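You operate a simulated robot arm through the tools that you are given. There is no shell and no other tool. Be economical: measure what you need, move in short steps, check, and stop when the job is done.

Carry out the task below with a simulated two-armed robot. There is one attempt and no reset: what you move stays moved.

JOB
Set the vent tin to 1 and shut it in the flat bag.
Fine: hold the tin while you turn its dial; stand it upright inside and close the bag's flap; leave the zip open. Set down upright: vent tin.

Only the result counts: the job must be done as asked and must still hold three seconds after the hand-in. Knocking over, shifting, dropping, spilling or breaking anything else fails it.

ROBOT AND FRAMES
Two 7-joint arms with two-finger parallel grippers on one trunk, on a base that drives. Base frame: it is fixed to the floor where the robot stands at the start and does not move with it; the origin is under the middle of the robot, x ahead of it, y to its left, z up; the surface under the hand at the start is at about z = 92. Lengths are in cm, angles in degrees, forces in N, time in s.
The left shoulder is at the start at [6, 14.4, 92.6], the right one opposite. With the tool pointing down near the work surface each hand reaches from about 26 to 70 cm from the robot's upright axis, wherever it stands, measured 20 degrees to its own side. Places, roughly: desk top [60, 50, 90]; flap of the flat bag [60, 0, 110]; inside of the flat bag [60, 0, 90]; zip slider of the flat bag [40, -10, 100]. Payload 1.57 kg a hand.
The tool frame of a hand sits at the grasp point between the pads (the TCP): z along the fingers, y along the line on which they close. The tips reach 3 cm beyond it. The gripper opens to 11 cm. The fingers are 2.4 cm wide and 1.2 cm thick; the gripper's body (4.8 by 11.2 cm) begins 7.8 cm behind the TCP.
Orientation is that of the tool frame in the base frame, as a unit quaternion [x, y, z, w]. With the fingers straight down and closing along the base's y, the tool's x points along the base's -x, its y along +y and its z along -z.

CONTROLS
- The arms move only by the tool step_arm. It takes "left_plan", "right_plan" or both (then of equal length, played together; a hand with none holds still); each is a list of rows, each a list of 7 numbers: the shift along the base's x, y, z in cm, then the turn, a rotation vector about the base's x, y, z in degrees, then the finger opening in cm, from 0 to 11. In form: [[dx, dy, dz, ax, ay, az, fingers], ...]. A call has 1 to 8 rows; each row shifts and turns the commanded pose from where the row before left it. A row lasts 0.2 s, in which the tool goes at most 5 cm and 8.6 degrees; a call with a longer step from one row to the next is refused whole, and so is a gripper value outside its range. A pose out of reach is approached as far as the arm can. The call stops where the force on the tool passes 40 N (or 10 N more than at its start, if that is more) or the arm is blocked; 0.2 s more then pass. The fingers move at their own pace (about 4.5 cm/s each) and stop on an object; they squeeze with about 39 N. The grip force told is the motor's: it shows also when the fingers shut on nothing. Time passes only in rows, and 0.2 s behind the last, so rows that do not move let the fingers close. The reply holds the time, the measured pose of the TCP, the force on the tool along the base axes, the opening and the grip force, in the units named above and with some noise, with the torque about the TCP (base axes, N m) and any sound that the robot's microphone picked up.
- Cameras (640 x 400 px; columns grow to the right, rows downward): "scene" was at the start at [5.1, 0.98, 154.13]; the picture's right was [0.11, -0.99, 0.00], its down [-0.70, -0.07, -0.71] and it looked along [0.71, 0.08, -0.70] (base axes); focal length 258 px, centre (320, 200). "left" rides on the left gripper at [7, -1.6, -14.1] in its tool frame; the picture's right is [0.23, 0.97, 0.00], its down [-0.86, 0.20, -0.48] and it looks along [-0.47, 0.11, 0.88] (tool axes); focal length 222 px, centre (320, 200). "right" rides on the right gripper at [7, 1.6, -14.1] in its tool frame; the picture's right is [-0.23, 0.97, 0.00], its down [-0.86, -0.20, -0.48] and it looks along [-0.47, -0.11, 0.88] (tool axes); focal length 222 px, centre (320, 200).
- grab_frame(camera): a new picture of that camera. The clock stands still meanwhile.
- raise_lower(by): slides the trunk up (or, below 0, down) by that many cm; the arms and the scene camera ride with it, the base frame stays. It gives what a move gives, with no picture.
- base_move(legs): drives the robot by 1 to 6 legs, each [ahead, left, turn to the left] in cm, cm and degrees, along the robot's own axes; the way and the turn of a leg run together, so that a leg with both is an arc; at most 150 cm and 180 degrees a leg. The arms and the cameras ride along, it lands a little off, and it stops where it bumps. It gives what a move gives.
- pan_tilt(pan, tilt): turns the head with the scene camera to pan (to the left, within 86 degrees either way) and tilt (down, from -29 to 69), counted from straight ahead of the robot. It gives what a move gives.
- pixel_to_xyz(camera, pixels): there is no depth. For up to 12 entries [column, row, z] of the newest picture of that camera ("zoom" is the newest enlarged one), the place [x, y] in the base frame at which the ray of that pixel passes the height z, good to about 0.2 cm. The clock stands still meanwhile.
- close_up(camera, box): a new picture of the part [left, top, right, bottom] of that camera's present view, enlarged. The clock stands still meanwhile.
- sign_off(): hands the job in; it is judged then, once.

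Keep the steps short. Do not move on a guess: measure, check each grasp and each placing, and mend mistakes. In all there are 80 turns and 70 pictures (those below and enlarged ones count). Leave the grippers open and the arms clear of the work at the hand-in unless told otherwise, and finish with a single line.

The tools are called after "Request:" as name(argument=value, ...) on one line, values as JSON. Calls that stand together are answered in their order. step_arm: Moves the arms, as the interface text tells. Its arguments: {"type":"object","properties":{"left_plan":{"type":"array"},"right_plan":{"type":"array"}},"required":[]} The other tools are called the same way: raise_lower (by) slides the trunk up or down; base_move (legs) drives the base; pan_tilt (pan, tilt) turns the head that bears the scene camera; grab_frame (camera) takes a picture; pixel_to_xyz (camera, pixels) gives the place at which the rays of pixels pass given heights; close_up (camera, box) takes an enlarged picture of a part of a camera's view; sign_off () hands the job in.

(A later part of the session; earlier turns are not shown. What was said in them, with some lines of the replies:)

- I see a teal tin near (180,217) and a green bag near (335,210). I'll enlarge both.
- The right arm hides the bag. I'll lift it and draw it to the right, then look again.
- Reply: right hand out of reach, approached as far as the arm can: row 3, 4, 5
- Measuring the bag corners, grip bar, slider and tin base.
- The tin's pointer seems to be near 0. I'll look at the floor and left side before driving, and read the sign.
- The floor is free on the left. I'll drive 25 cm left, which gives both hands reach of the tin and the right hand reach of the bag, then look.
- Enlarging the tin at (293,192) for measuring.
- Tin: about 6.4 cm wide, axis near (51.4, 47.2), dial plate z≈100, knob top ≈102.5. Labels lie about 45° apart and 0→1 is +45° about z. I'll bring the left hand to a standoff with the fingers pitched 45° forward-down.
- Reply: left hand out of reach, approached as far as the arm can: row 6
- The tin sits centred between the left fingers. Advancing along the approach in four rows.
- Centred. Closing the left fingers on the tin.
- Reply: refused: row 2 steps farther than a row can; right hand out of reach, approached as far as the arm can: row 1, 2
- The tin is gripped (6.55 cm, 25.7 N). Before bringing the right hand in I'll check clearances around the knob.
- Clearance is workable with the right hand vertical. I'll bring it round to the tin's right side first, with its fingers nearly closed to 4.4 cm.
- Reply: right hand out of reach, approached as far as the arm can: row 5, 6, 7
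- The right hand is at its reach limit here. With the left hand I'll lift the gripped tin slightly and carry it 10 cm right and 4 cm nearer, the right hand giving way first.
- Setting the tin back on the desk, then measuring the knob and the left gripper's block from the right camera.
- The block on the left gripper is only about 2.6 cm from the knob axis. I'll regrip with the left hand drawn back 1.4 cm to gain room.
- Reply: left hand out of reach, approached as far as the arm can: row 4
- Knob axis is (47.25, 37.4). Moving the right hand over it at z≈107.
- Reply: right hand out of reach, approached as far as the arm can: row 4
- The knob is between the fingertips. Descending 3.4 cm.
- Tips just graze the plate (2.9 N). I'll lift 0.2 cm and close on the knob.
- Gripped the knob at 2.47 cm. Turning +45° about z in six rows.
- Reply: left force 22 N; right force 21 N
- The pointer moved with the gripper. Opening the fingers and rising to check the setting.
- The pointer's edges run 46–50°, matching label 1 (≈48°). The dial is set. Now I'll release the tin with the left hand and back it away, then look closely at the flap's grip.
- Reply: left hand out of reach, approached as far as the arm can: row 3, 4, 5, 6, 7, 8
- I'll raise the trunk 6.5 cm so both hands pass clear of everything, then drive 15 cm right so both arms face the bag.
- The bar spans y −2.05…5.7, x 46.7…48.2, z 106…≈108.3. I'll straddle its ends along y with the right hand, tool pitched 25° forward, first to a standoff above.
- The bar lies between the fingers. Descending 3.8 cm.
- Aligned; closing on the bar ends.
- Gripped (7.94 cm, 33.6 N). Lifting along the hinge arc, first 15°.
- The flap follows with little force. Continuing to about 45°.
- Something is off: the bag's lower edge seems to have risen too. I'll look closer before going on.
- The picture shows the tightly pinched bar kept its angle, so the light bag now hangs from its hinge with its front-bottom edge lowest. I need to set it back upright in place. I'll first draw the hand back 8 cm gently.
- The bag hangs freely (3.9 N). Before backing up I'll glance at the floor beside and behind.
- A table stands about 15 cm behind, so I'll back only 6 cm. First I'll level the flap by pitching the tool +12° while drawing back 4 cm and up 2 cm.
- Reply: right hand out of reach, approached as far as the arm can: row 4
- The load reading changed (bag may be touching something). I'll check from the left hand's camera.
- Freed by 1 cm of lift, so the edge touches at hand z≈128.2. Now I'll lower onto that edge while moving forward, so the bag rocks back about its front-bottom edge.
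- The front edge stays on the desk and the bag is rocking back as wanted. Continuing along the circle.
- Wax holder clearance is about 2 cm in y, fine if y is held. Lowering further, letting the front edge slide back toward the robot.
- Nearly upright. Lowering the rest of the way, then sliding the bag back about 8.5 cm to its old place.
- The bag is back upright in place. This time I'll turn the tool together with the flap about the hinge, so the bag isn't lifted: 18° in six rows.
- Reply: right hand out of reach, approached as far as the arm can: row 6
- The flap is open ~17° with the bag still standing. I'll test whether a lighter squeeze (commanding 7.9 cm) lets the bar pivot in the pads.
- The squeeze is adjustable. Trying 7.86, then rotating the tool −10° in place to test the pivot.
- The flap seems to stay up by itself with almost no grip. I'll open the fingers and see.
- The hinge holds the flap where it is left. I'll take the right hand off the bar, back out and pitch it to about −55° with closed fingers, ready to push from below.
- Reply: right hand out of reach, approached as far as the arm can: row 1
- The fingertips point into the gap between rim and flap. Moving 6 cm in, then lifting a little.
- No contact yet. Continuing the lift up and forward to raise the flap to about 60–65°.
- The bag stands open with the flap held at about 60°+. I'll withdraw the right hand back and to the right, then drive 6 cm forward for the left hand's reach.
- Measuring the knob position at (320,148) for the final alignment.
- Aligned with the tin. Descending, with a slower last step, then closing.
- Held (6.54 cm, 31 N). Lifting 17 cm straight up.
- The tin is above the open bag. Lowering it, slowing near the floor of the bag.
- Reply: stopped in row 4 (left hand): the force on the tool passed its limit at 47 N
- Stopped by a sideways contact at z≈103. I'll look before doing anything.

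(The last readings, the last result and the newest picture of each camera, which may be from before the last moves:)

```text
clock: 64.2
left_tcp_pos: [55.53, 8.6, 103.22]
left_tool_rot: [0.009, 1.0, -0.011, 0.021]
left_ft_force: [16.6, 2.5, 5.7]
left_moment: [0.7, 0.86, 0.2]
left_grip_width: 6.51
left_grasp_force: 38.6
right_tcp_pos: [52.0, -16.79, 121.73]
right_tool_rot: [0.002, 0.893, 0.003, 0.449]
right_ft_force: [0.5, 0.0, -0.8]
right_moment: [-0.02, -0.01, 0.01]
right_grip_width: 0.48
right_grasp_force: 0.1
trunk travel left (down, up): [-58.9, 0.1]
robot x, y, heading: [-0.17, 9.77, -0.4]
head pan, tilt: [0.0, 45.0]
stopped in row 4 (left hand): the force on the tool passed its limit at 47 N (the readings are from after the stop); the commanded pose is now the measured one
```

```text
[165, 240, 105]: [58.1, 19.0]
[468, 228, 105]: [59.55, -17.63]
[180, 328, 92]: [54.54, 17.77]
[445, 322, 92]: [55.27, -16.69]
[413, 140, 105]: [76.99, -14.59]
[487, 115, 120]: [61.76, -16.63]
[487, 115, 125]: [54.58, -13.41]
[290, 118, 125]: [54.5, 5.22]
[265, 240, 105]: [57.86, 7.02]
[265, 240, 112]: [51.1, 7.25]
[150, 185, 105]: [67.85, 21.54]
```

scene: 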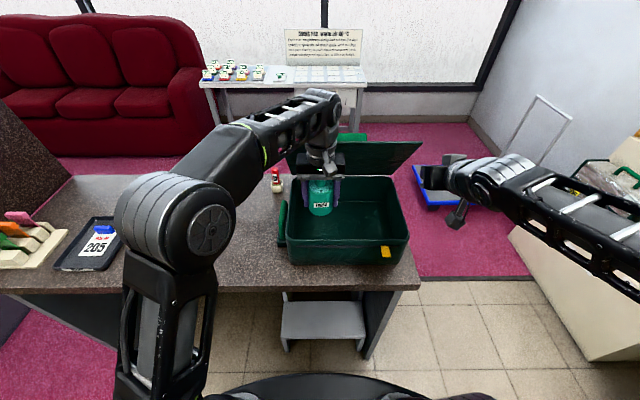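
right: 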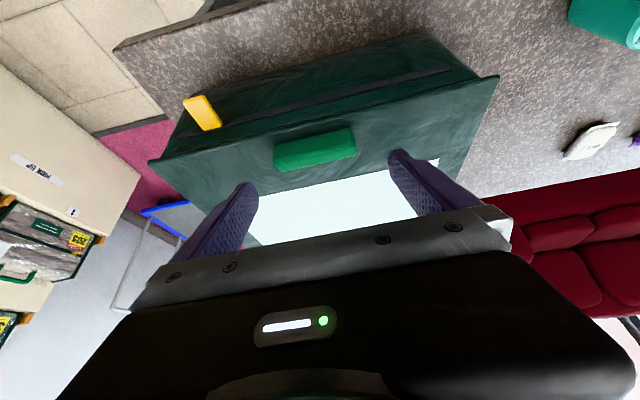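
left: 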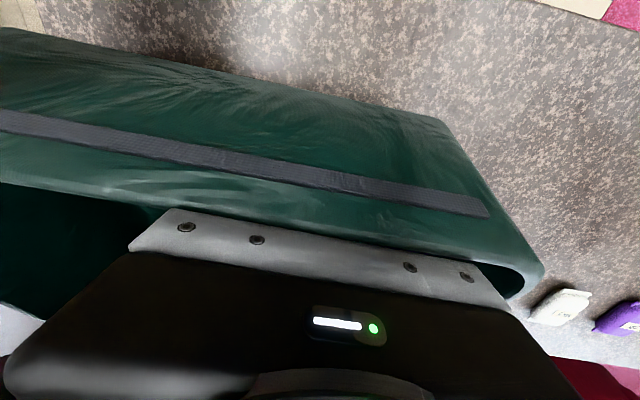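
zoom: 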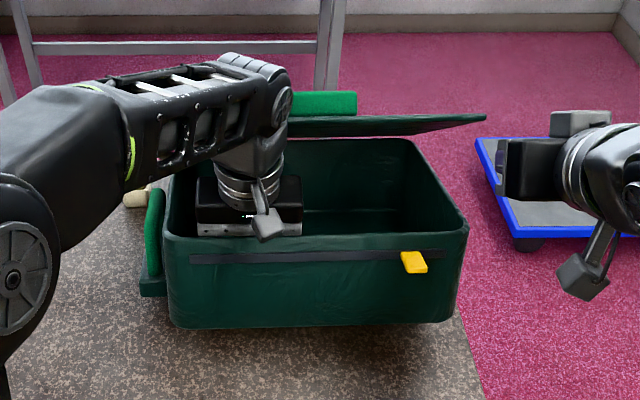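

The bag has been pushed back and tipped up in front: the flap had sagged to ~45° and my wrist pushed on its edge. I'll retrace the path upward to free it.

Request:
step_arm(left_plan=[[-0.8, 0.4, 1, 0, 0, 0, 5.5], [-0.7, 0.3, 2, 0, 0, 0, 5.5], [-0.7, 0, 3, 0, 0, 0, 5.5], [-0.8, 0, 3, 0, 0, 0, 5.5], [-1, 0, 1.5, 0, 0, 0, 5.5], [-1, 0, 0, 0, 0, 0, 5.5], [0, 0, 0, 0, 0, 0, 5.5]])

Request:
close_up(camera="scene", box=[260, 110, 440, 270])

```text
clock: 65.8
left_tcp_pos: [50.2, 9.54, 112.99]
left_tool_rot: [0.007, 1.0, -0.008, 0.015]
left_ft_force: [0.1, -0.2, -1.5]
left_moment: [-0.02, 0.03, 0.0]
left_grip_width: 6.54
left_grasp_force: 39.0
right_tcp_pos: [52.06, -16.79, 121.62]
right_tool_rot: [0.002, 0.893, 0.002, 0.45]
right_ft_force: [-0.1, 0.4, 0.9]
right_moment: [0.0, 0.01, 0.04]
right_grip_width: 0.48
right_grasp_force: 0.2
trunk travel left (down, up): [-58.9, 0.1]
robot x, y, heading: [-0.34, 9.94, -0.5]
head pan, tilt: [0.0, 45.0]
```

```text
2.50 times, centred on (350, 190) of scene
```

zoom: 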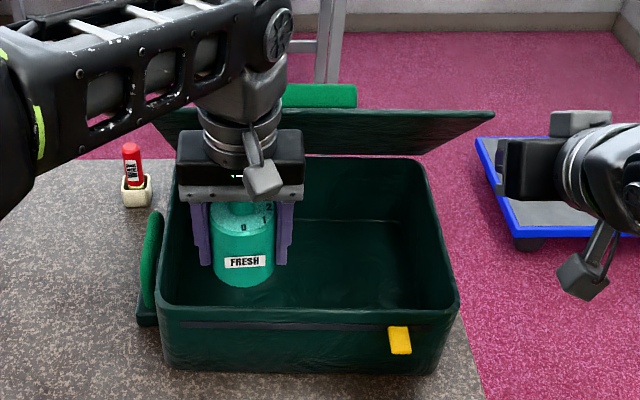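

The bag settled flat again. Measuring its present place.

Request:
pixel_to_xyz(camera="zoom", pixels=[[158, 308, 105], [460, 297, 105], [170, 360, 92], [435, 372, 92], [425, 158, 105], [493, 113, 118], [493, 113, 122], [493, 113, 126], [160, 112, 122], [137, 320, 92], [150, 203, 92]])

```text
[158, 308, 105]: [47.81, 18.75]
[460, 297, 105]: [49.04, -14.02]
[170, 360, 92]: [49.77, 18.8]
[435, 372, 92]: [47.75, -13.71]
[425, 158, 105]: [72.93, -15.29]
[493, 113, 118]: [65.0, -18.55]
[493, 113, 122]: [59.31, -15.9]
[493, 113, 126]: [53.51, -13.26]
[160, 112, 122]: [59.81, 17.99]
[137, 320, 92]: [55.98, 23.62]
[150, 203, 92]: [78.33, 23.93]
```

Bag is flat, about 2 cm back from its old place, flap at ~48°. I'll bring the right hand under the flap's right part, raise it to about 70° and hold it there.

Request:
step_arm(right_plan=[[0, 3.2, 0, 0, 0, 0, 0.5], [0, 3.1, 0, 0, 0, 0, 0.5], [1.5, 0, -3, 0, 0, 0, 0.5], [2, 0, 1, 0, 0, 0, 0.5], [2, 0, 1, 0, 0, 0, 0.5], [2, 0, 1, 0, 0, 0, 0.5], [2, 0, 0.7, 0, 0, 0, 0.5], [2, 0, 0.6, 0, 0, 0, 0.5]])

Request:
step_arm(right_plan=[[1, 0, 0, 0, 0, 0, 0.5], [0.8, 0, 0, 0, 0, 0, 0.5]])

Request:
close_up(camera="scene", box=[260, 90, 460, 270])

```text
clock: 67.6
left_tcp_pos: [50.16, 9.56, 113.07]
left_tool_rot: [0.008, 1.0, -0.008, 0.015]
left_ft_force: [-0.4, -0.3, -0.9]
left_moment: [0.0, 0.0, 0.03]
left_grip_width: 6.53
left_grasp_force: 38.8
right_tcp_pos: [63.69, -10.28, 122.87]
right_tool_rot: [0.001, 0.893, 0.003, 0.451]
right_ft_force: [0.7, 0.6, -0.5]
right_moment: [0.0, 0.03, 0.07]
right_grip_width: 0.48
right_grasp_force: 0.1
trunk travel left (down, up): [-58.9, 0.1]
robot x, y, heading: [-0.14, 9.78, -0.6]
head pan, tilt: [0.0, 45.0]
```

```text
clock: 68.2
left_tcp_pos: [50.16, 9.56, 113.02]
left_tool_rot: [0.008, 1.0, -0.008, 0.015]
left_ft_force: [-0.9, 0.7, -1.9]
left_moment: [0.02, 0.02, -0.01]
left_grip_width: 6.55
left_grasp_force: 39.0
right_tcp_pos: [65.36, -10.28, 123.03]
right_tool_rot: [0.002, 0.893, 0.003, 0.449]
right_ft_force: [0.0, -0.4, -0.5]
right_moment: [0.01, 0.03, 0.0]
right_grip_width: 0.48
right_grasp_force: 0.1
trunk travel left (down, up): [-58.9, 0.1]
robot x, y, heading: [-0.02, 9.83, -0.5]
head pan, tilt: [0.0, 45.0]
```

```text
2.22 times, centred on (360, 180) of scene
```

zoom: 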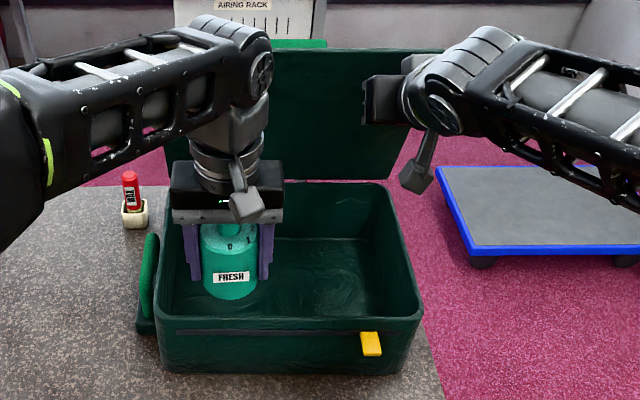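

The flap now stands at about 72°, held by the right hand. Moving the tin over its spot and lowering it to just above the bag's floor.

Request:
step_arm(left_plan=[[2, -0.3, 0, 0, 0.9, 0, 5.5], [2, -0.3, 0, 0, 0.8, 0, 5.5], [0, 0, -2, 0, 0, 0, 5.5], [0, 0, -3, 0, 0, 0, 5.5], [0, 0, -3, 0, 0, 0, 5.5], [0, 0, -3, 0, 0, 0, 5.5], [0, 0, -2.5, 0, 0, 0, 5.5], [0, 0, -1, 0, 0, 0, 5.5]])

```text
clock: 70.0
left_tcp_pos: [54.41, 8.83, 98.63]
left_tool_rot: [0.008, 1.0, -0.007, 0.0]
left_ft_force: [0.2, -0.4, -1.4]
left_moment: [0.03, -0.03, 0.0]
left_grip_width: 6.56
left_grasp_force: 39.5
right_tcp_pos: [65.44, -10.3, 122.86]
right_tool_rot: [0.001, 0.893, 0.003, 0.45]
right_ft_force: [-0.1, -0.5, 1.0]
right_moment: [0.03, 0.02, 0.0]
right_grip_width: 0.53
right_grasp_force: 0.1
trunk travel left (down, up): [-58.9, 0.1]
robot x, y, heading: [-0.25, 9.93, -0.5]
head pan, tilt: [0.0, 45.0]
```

Free so far. Feeling for the floor in small steps.

Request:
step_arm(left_plan=[[0, 0, -0.5, 0, 0, 0, 5.5], [0, 0, -0.5, 0, 0, 0, 5.5], [0, 0, -0.4, 0, 0, 0, 5.5], [0, 0, 0, 0, 0, 0, 5.5]])

```text
clock: 71.0
left_tcp_pos: [54.36, 8.97, 97.08]
left_tool_rot: [0.007, 1.0, -0.008, 0.0]
left_ft_force: [-0.2, 0.0, -1.8]
left_moment: [-0.02, -0.01, -0.01]
left_grip_width: 6.5
left_grasp_force: 38.9
right_tcp_pos: [65.36, -10.31, 122.95]
right_tool_rot: [0.001, 0.893, 0.004, 0.45]
right_ft_force: [0.6, 0.0, 1.8]
right_moment: [-0.01, -0.03, 0.03]
right_grip_width: 0.49
right_grasp_force: 0.1
trunk travel left (down, up): [-58.9, 0.1]
robot x, y, heading: [0.05, 9.7, -0.4]
head pan, tilt: [0.0, 45.0]
```

Request:
step_arm(left_plan=[[0, 0, -0.2, 0, 0, 0, 5.5], [0, 0, -0.2, 0, 0, 0, 5.5], [0, 0, 0, 0, 0, 0, 5.5]])

```text
clock: 71.8
left_tcp_pos: [54.45, 8.84, 97.01]
left_tool_rot: [0.007, 1.0, -0.008, 0.002]
left_ft_force: [3.6, -0.2, 15.7]
left_moment: [0.56, -0.27, -0.08]
left_grip_width: 6.53
left_grasp_force: 39.2
right_tcp_pos: [65.26, -10.33, 122.96]
right_tool_rot: [0.002, 0.893, 0.002, 0.45]
right_ft_force: [-0.3, -0.2, -1.6]
right_moment: [0.01, -0.04, 0.03]
right_grip_width: 0.52
right_grasp_force: 0.1
trunk travel left (down, up): [-58.9, 0.1]
robot x, y, heading: [-0.3, 9.85, -0.7]
head pan, tilt: [0.0, 45.0]
```

The tin stands on the bag floor (15.7 N). Easing up 0.2, opening, and rising straight out.

Request:
step_arm(left_plan=[[0, 0, 0.2, 0, 0, 0, 5.5], [0, 0, 0, 0, 0, 0, 9], [0, 0, 0, 0, 0, 0, 9], [0, 0, 0, 0, 0, 0, 9], [0, 0, 2, 0, 0, 0, 9], [0, 0, 3, 0, 0, 0, 9], [0, 0, 4, 0, 0, 0, 9], [0, 0, 4, 0, 0, 0, 9]])

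Request:
step_arm(left_plan=[[-1, 0, 3, 0, 0, 0, 9], [-2, 1, 0, 0, 0, 0, 9], [-2, 4, 0, 0, 0, 0, 9], [-1, 4.5, 0, 0, 0, 0, 9], [-1, 4.5, 0, 0, 0, 0, 9], [-1, 4.5, 0, 0, 0, 0, 9]])

Request:
close_up(camera="scene", box=[260, 90, 460, 270])

```text
clock: 73.6
left_tcp_pos: [54.46, 8.98, 110.0]
left_tool_rot: [0.008, 1.0, -0.008, 0.0]
left_ft_force: [0.6, -1.3, -0.2]
left_moment: [0.0, -0.01, -0.01]
left_grip_width: 8.99
left_grasp_force: 0.1
right_tcp_pos: [65.36, -10.13, 123.0]
right_tool_rot: [0.002, 0.893, 0.002, 0.45]
right_ft_force: [0.2, -0.1, -0.6]
right_moment: [0.0, 0.0, 0.0]
right_grip_width: 0.49
right_grasp_force: 0.0
trunk travel left (down, up): [-58.9, 0.1]
robot x, y, heading: [-0.22, 9.79, -0.4]
head pan, tilt: [0.0, 45.0]
```

```text
clock: 75.0
left_tcp_pos: [46.55, 27.51, 112.95]
left_tool_rot: [0.008, 1.0, -0.008, 0.001]
left_ft_force: [-0.8, -0.4, -0.3]
left_moment: [-0.02, -0.03, -0.01]
left_grip_width: 9.01
left_grasp_force: 0.1
right_tcp_pos: [65.33, -10.24, 122.97]
right_tool_rot: [0.002, 0.893, 0.003, 0.451]
right_ft_force: [0.9, -0.8, 1.0]
right_moment: [-0.02, -0.02, -0.01]
right_grip_width: 0.5
right_grasp_force: 0.1
trunk travel left (down, up): [-58.9, 0.1]
robot x, y, heading: [-0.06, 9.63, -0.6]
head pan, tilt: [0.0, 45.0]
```

```text
2.22 times, centred on (360, 180) of scene
```

zoom: 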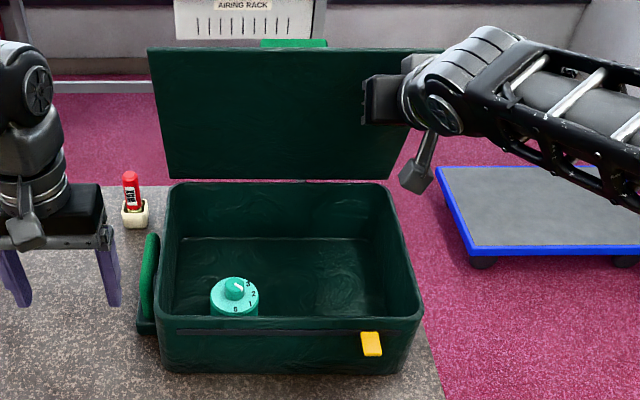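

The tin stands upright in the bag, dial untouched. Now withdrawing the right hand and seeing where the flap rests.

Request:
step_arm(right_plan=[[-2, 0, -0.3, 0, 0, 0, 0.5], [-2, 0, 0, 0, 0, 0, 0.5], [-2, 0, 0, 0, 0, 0, 0.5], [-2.5, 0, 0, 0, 0, 0, 0.5], [-2.5, 0, 0, 0, 0, 0, 0.5], [-2, 0, 2, 0, 3, 0, 0.5], [-1, 0, 3, 0, 3, 0, 0.5], [0, 0, 3, 0, 3, 0, 0.5]])

Request:
close_up(camera="scene", box=[260, 90, 460, 270])

```text
clock: 76.8
left_tcp_pos: [46.36, 27.51, 112.96]
left_tool_rot: [0.007, 1.0, -0.007, 0.0]
left_ft_force: [-0.3, 0.0, 0.9]
left_moment: [0.02, 0.01, 0.01]
left_grip_width: 8.98
left_grasp_force: 0.2
right_tcp_pos: [51.22, -10.59, 130.43]
right_tool_rot: [0.002, 0.926, 0.002, 0.378]
right_ft_force: [-1.1, -0.4, 0.4]
right_moment: [0.0, -0.02, -0.03]
right_grip_width: 0.5
right_grasp_force: 0.1
trunk travel left (down, up): [-58.9, 0.1]
robot x, y, heading: [-0.16, 9.98, -0.9]
head pan, tilt: [0.0, 45.0]
```

```text
2.22 times, centred on (360, 180) of scene
```

zoom: 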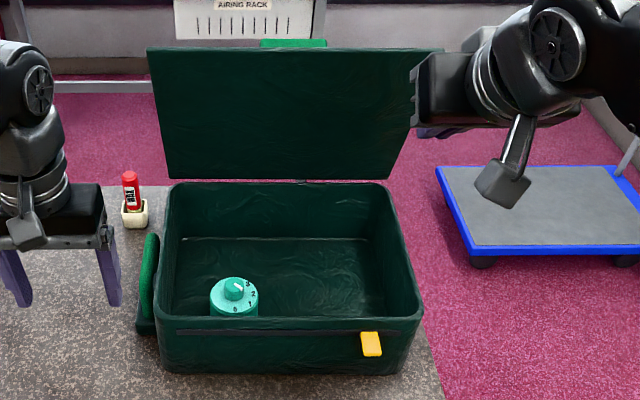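

Request:
pixel_to_xyz(camera="zoom", pixels=[[148, 48, 126], [445, 50, 126], [148, 48, 129], [445, 50, 129], [148, 48, 132], [445, 50, 132], [170, 180, 106], [388, 182, 106], [165, 318, 105], [422, 316, 105]])

```text
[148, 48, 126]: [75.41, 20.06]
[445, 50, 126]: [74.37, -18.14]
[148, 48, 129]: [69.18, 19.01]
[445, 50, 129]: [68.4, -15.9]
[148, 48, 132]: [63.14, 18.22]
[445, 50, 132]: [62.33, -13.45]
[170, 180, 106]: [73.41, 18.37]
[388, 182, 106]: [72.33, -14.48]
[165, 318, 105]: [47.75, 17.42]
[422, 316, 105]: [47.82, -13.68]
```

The flap stays at ~74° with its front edge at about (66, z 130.7). I'll lift the right hand, pitch it to −60° and reach over that edge.

Request:
step_arm(right_plan=[[0, 1, 1.9, 0, -8, 0, 0.5], [1, 1, 1.9, 0, -8, 0, 0.5], [3.3, 0, 0.2, 0, 0, 0, 0.5], [3.3, 0, 0, 0, 0, 0, 0.5], [3.3, 0, 0, 0, 0, 0, 0.5], [3.3, 0, 0, 0, 0, 0, 0.5], [0, 0, 0, 0, 0, 0, 0.5]])

```text
clock: 78.4
left_tcp_pos: [46.35, 27.46, 112.96]
left_tool_rot: [0.007, 1.0, -0.007, 0.001]
left_ft_force: [-0.3, -0.1, 0.2]
left_moment: [0.02, -0.02, -0.02]
left_grip_width: 8.98
left_grasp_force: 0.1
right_tcp_pos: [65.41, -8.62, 134.44]
right_tool_rot: [0.001, 0.864, 0.003, 0.504]
right_ft_force: [0.5, -0.2, 0.2]
right_moment: [0.01, -0.01, -0.03]
right_grip_width: 0.5
right_grasp_force: 0.1
trunk travel left (down, up): [-58.9, 0.1]
robot x, y, heading: [-0.26, 9.76, -0.7]
head pan, tilt: [0.0, 45.0]
```

In position over the edge. Lowering onto it and drawing the flap forward-down along its arc.

Request:
step_arm(right_plan=[[0.4, 0, -0.9, 0, 0, 0, 0.5], [0, 0, -1, 0, 0, 0, 0.5], [-3.4, 0, -1.3, 0, 0, 0, 0.5], [-3.1, 0, -1.7, 0, 0, 0, 0.5], [-2.9, 0, -2.1, 0, 0, 0, 0.5], [-2.6, 0, -2.5, 0, 0, 0, 0.5]])

Request:
close_up(camera="scene", box=[260, 90, 460, 270])

```text
clock: 79.8
left_tcp_pos: [46.37, 27.48, 113.11]
left_tool_rot: [0.008, 1.0, -0.009, 0.0]
left_ft_force: [-0.9, -0.5, 0.8]
left_moment: [0.01, 0.02, -0.01]
left_grip_width: 9.0
left_grasp_force: 0.1
right_tcp_pos: [53.69, -8.16, 124.8]
right_tool_rot: [0.002, 0.864, 0.003, 0.504]
right_ft_force: [-0.1, -0.1, 0.4]
right_moment: [0.0, -0.02, -0.05]
right_grip_width: 0.47
right_grasp_force: 0.0
trunk travel left (down, up): [-58.9, 0.1]
robot x, y, heading: [-0.56, 9.85, -0.7]
head pan, tilt: [0.0, 45.0]
```

```text
2.22 times, centred on (360, 180) of scene
```

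zoom: 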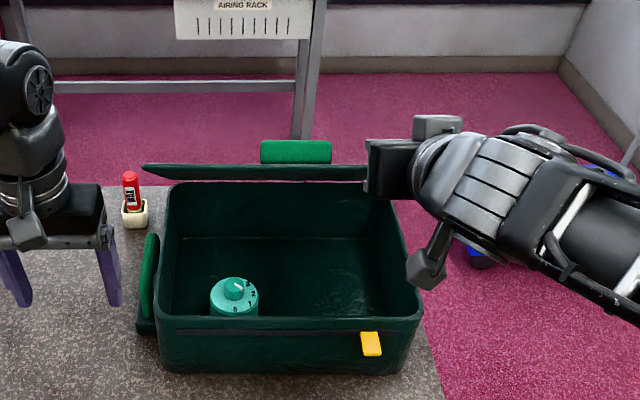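

The flap follows nicely to ~42°, bag unmoved. Continuing down to nearly shut.

Request:
step_arm(right_plan=[[-2.2, 0, -2.8, 0, 0, 0, 0.5], [-1.3, 0, -3, 0, 0, 0, 0.5], [-0.6, 0, -3, 0, 0, 0, 0.5], [-0.3, 0, -3, 0, 0, 0, 0.5], [0, 0, -2.5, 0, 0, 0, 0.5], [0, 0, -1.2, 0, 0, 0, 0.5]])

Request:
step_arm(right_plan=[[0, 0, -0.4, 0, 0, 0, 0.5], [0, 0, -0.3, 0, 0, 0, 0.5], [0, 0, -0.3, 0, 0, 0, 0.5]])

```text
clock: 81.2
left_tcp_pos: [46.58, 27.36, 112.95]
left_tool_rot: [0.009, 1.0, -0.008, 0.0]
left_ft_force: [0.2, 0.3, 0.1]
left_moment: [-0.01, -0.04, 0.02]
left_grip_width: 9.01
left_grasp_force: 0.1
right_tcp_pos: [50.96, -8.11, 109.96]
right_tool_rot: [0.001, 0.864, 0.004, 0.503]
right_ft_force: [0.0, -0.2, 0.3]
right_moment: [0.0, -0.02, 0.0]
right_grip_width: 0.49
right_grasp_force: 0.0
right hand out of reach, approached as far as the arm can: row 5, 6
trunk travel left (down, up): [-58.9, 0.1]
robot x, y, heading: [-0.06, 9.87, -0.5]
head pan, tilt: [0.0, 45.0]
```

```text
clock: 82.0
left_tcp_pos: [46.54, 27.43, 112.89]
left_tool_rot: [0.008, 1.0, -0.007, -0.001]
left_ft_force: [0.3, 0.2, 0.4]
left_moment: [0.01, 0.0, -0.01]
left_grip_width: 8.97
left_grasp_force: 0.3
right_tcp_pos: [51.19, -8.34, 109.19]
right_tool_rot: [0.002, 0.865, 0.003, 0.503]
right_ft_force: [-0.5, 0.8, -0.1]
right_moment: [0.0, -0.05, -0.01]
right_grip_width: 0.51
right_grasp_force: 0.1
right hand out of reach, approached as far as the arm can: row 3
trunk travel left (down, up): [-58.9, 0.1]
robot x, y, heading: [-0.37, 9.89, -0.5]
head pan, tilt: [0.0, 45.0]
```

Nearly closed, no resistance yet. Pressing a little further for contact.

Request:
step_arm(right_plan=[[0.8, 0, -0.3, 0, 0, 0, 0.5], [0.5, 0, -0.4, 0, 0, 0, 0.5], [0.2, 0, -0.4, 0, 0, 0, 0.5], [0, 0, -0.3, 0, 0, 0, 0.5]])

```text
clock: 83.0
left_tcp_pos: [46.33, 27.29, 113.0]
left_tool_rot: [0.008, 1.0, -0.008, 0.0]
left_ft_force: [0.5, 0.4, 0.4]
left_moment: [0.02, 0.0, 0.01]
left_grip_width: 8.99
left_grasp_force: 0.0
right_tcp_pos: [52.81, -8.43, 107.85]
right_tool_rot: [0.001, 0.862, 0.003, 0.506]
right_ft_force: [1.6, -0.6, 7.2]
right_moment: [-0.04, -0.16, 0.06]
right_grip_width: 0.51
right_grasp_force: 0.0
trunk travel left (down, up): [-58.9, 0.1]
robot x, y, heading: [0.07, 9.99, -0.5]
head pan, tilt: [0.0, 45.0]
5 turns are left
```

Firm contact (7 N): the flap is shut. Withdrawing both hands with grippers open, and checking.

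Request:
step_arm(right_plan=[[0, 0, 2, 0, 0, 0, 0.5], [0, 0, 4, 0, 0, 0, 0.5], [0, -2, 4, 0, 0, 0, 3], [-1, -4, 2, 0, 0, 0, 8], [-1, -4.5, 0, 0, 0, 0, 11], [-1, -4.5, 0, 0, 0, 0, 11], [0, -4.5, 0, 0, 0, 0, 11], [0, 0, 0, 0, 0, 0, 11]], left_plan=[[-1, 1, 0, 0, 0, 0, 11], [-1, 2, 0, 0, 0, 0, 11], [-1, 3, 0, 0, 0, 0, 11], [-1, 3, 0, 0, 0, 0, 11], [-1, 2, 0, 0, 0, 0, 11], [0, 0, 0, 0, 0, 0, 11], [0, 0, 0, 0, 0, 0, 11], [0, 0, 0, 0, 0, 0, 11]])

Request:
grab_frame(camera="scene")

Request:
close_up(camera="scene", box=[260, 130, 430, 270])

```text
clock: 84.8
left_tcp_pos: [41.36, 38.34, 113.05]
left_tool_rot: [0.008, 1.0, -0.008, 0.001]
left_ft_force: [-0.1, -0.1, -0.3]
left_moment: [-0.03, 0.05, -0.03]
left_grip_width: 10.98
left_grasp_force: 0.1
right_tcp_pos: [50.08, -27.99, 119.65]
right_tool_rot: [0.002, 0.864, 0.003, 0.504]
right_ft_force: [-0.2, -0.1, 0.2]
right_moment: [0.02, 0.02, -0.02]
right_grip_width: 11.0
right_grasp_force: 0.0
trunk travel left (down, up): [-58.9, 0.1]
robot x, y, heading: [-0.29, 9.99, -0.4]
head pan, tilt: [0.0, 45.0]
```

```text
2 pictures are left
```

scene: 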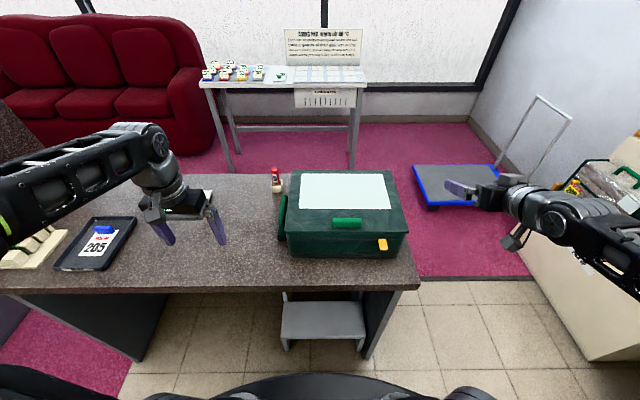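

```text
2.86 times, centred on (345, 200) of scene
4 turns are left
```

zoom: 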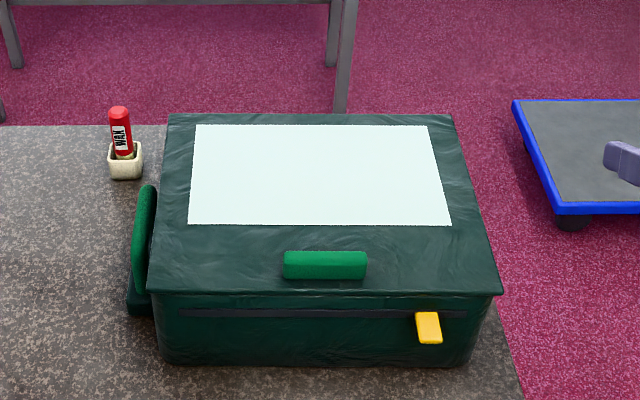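

The flap is shut, the zip slider hasn't moved, the wax is undisturbed, and both hands are clear and open. Handing in.

Request:
sign_off()

```text
The job is handed in.
```

The vent tin is set to 1 and stands upright in the flat bag, with the flap shut and the zip left open; along the way I lifted and once tipped the empty bag, and it now rests upright about 2 cm behind its original spot.
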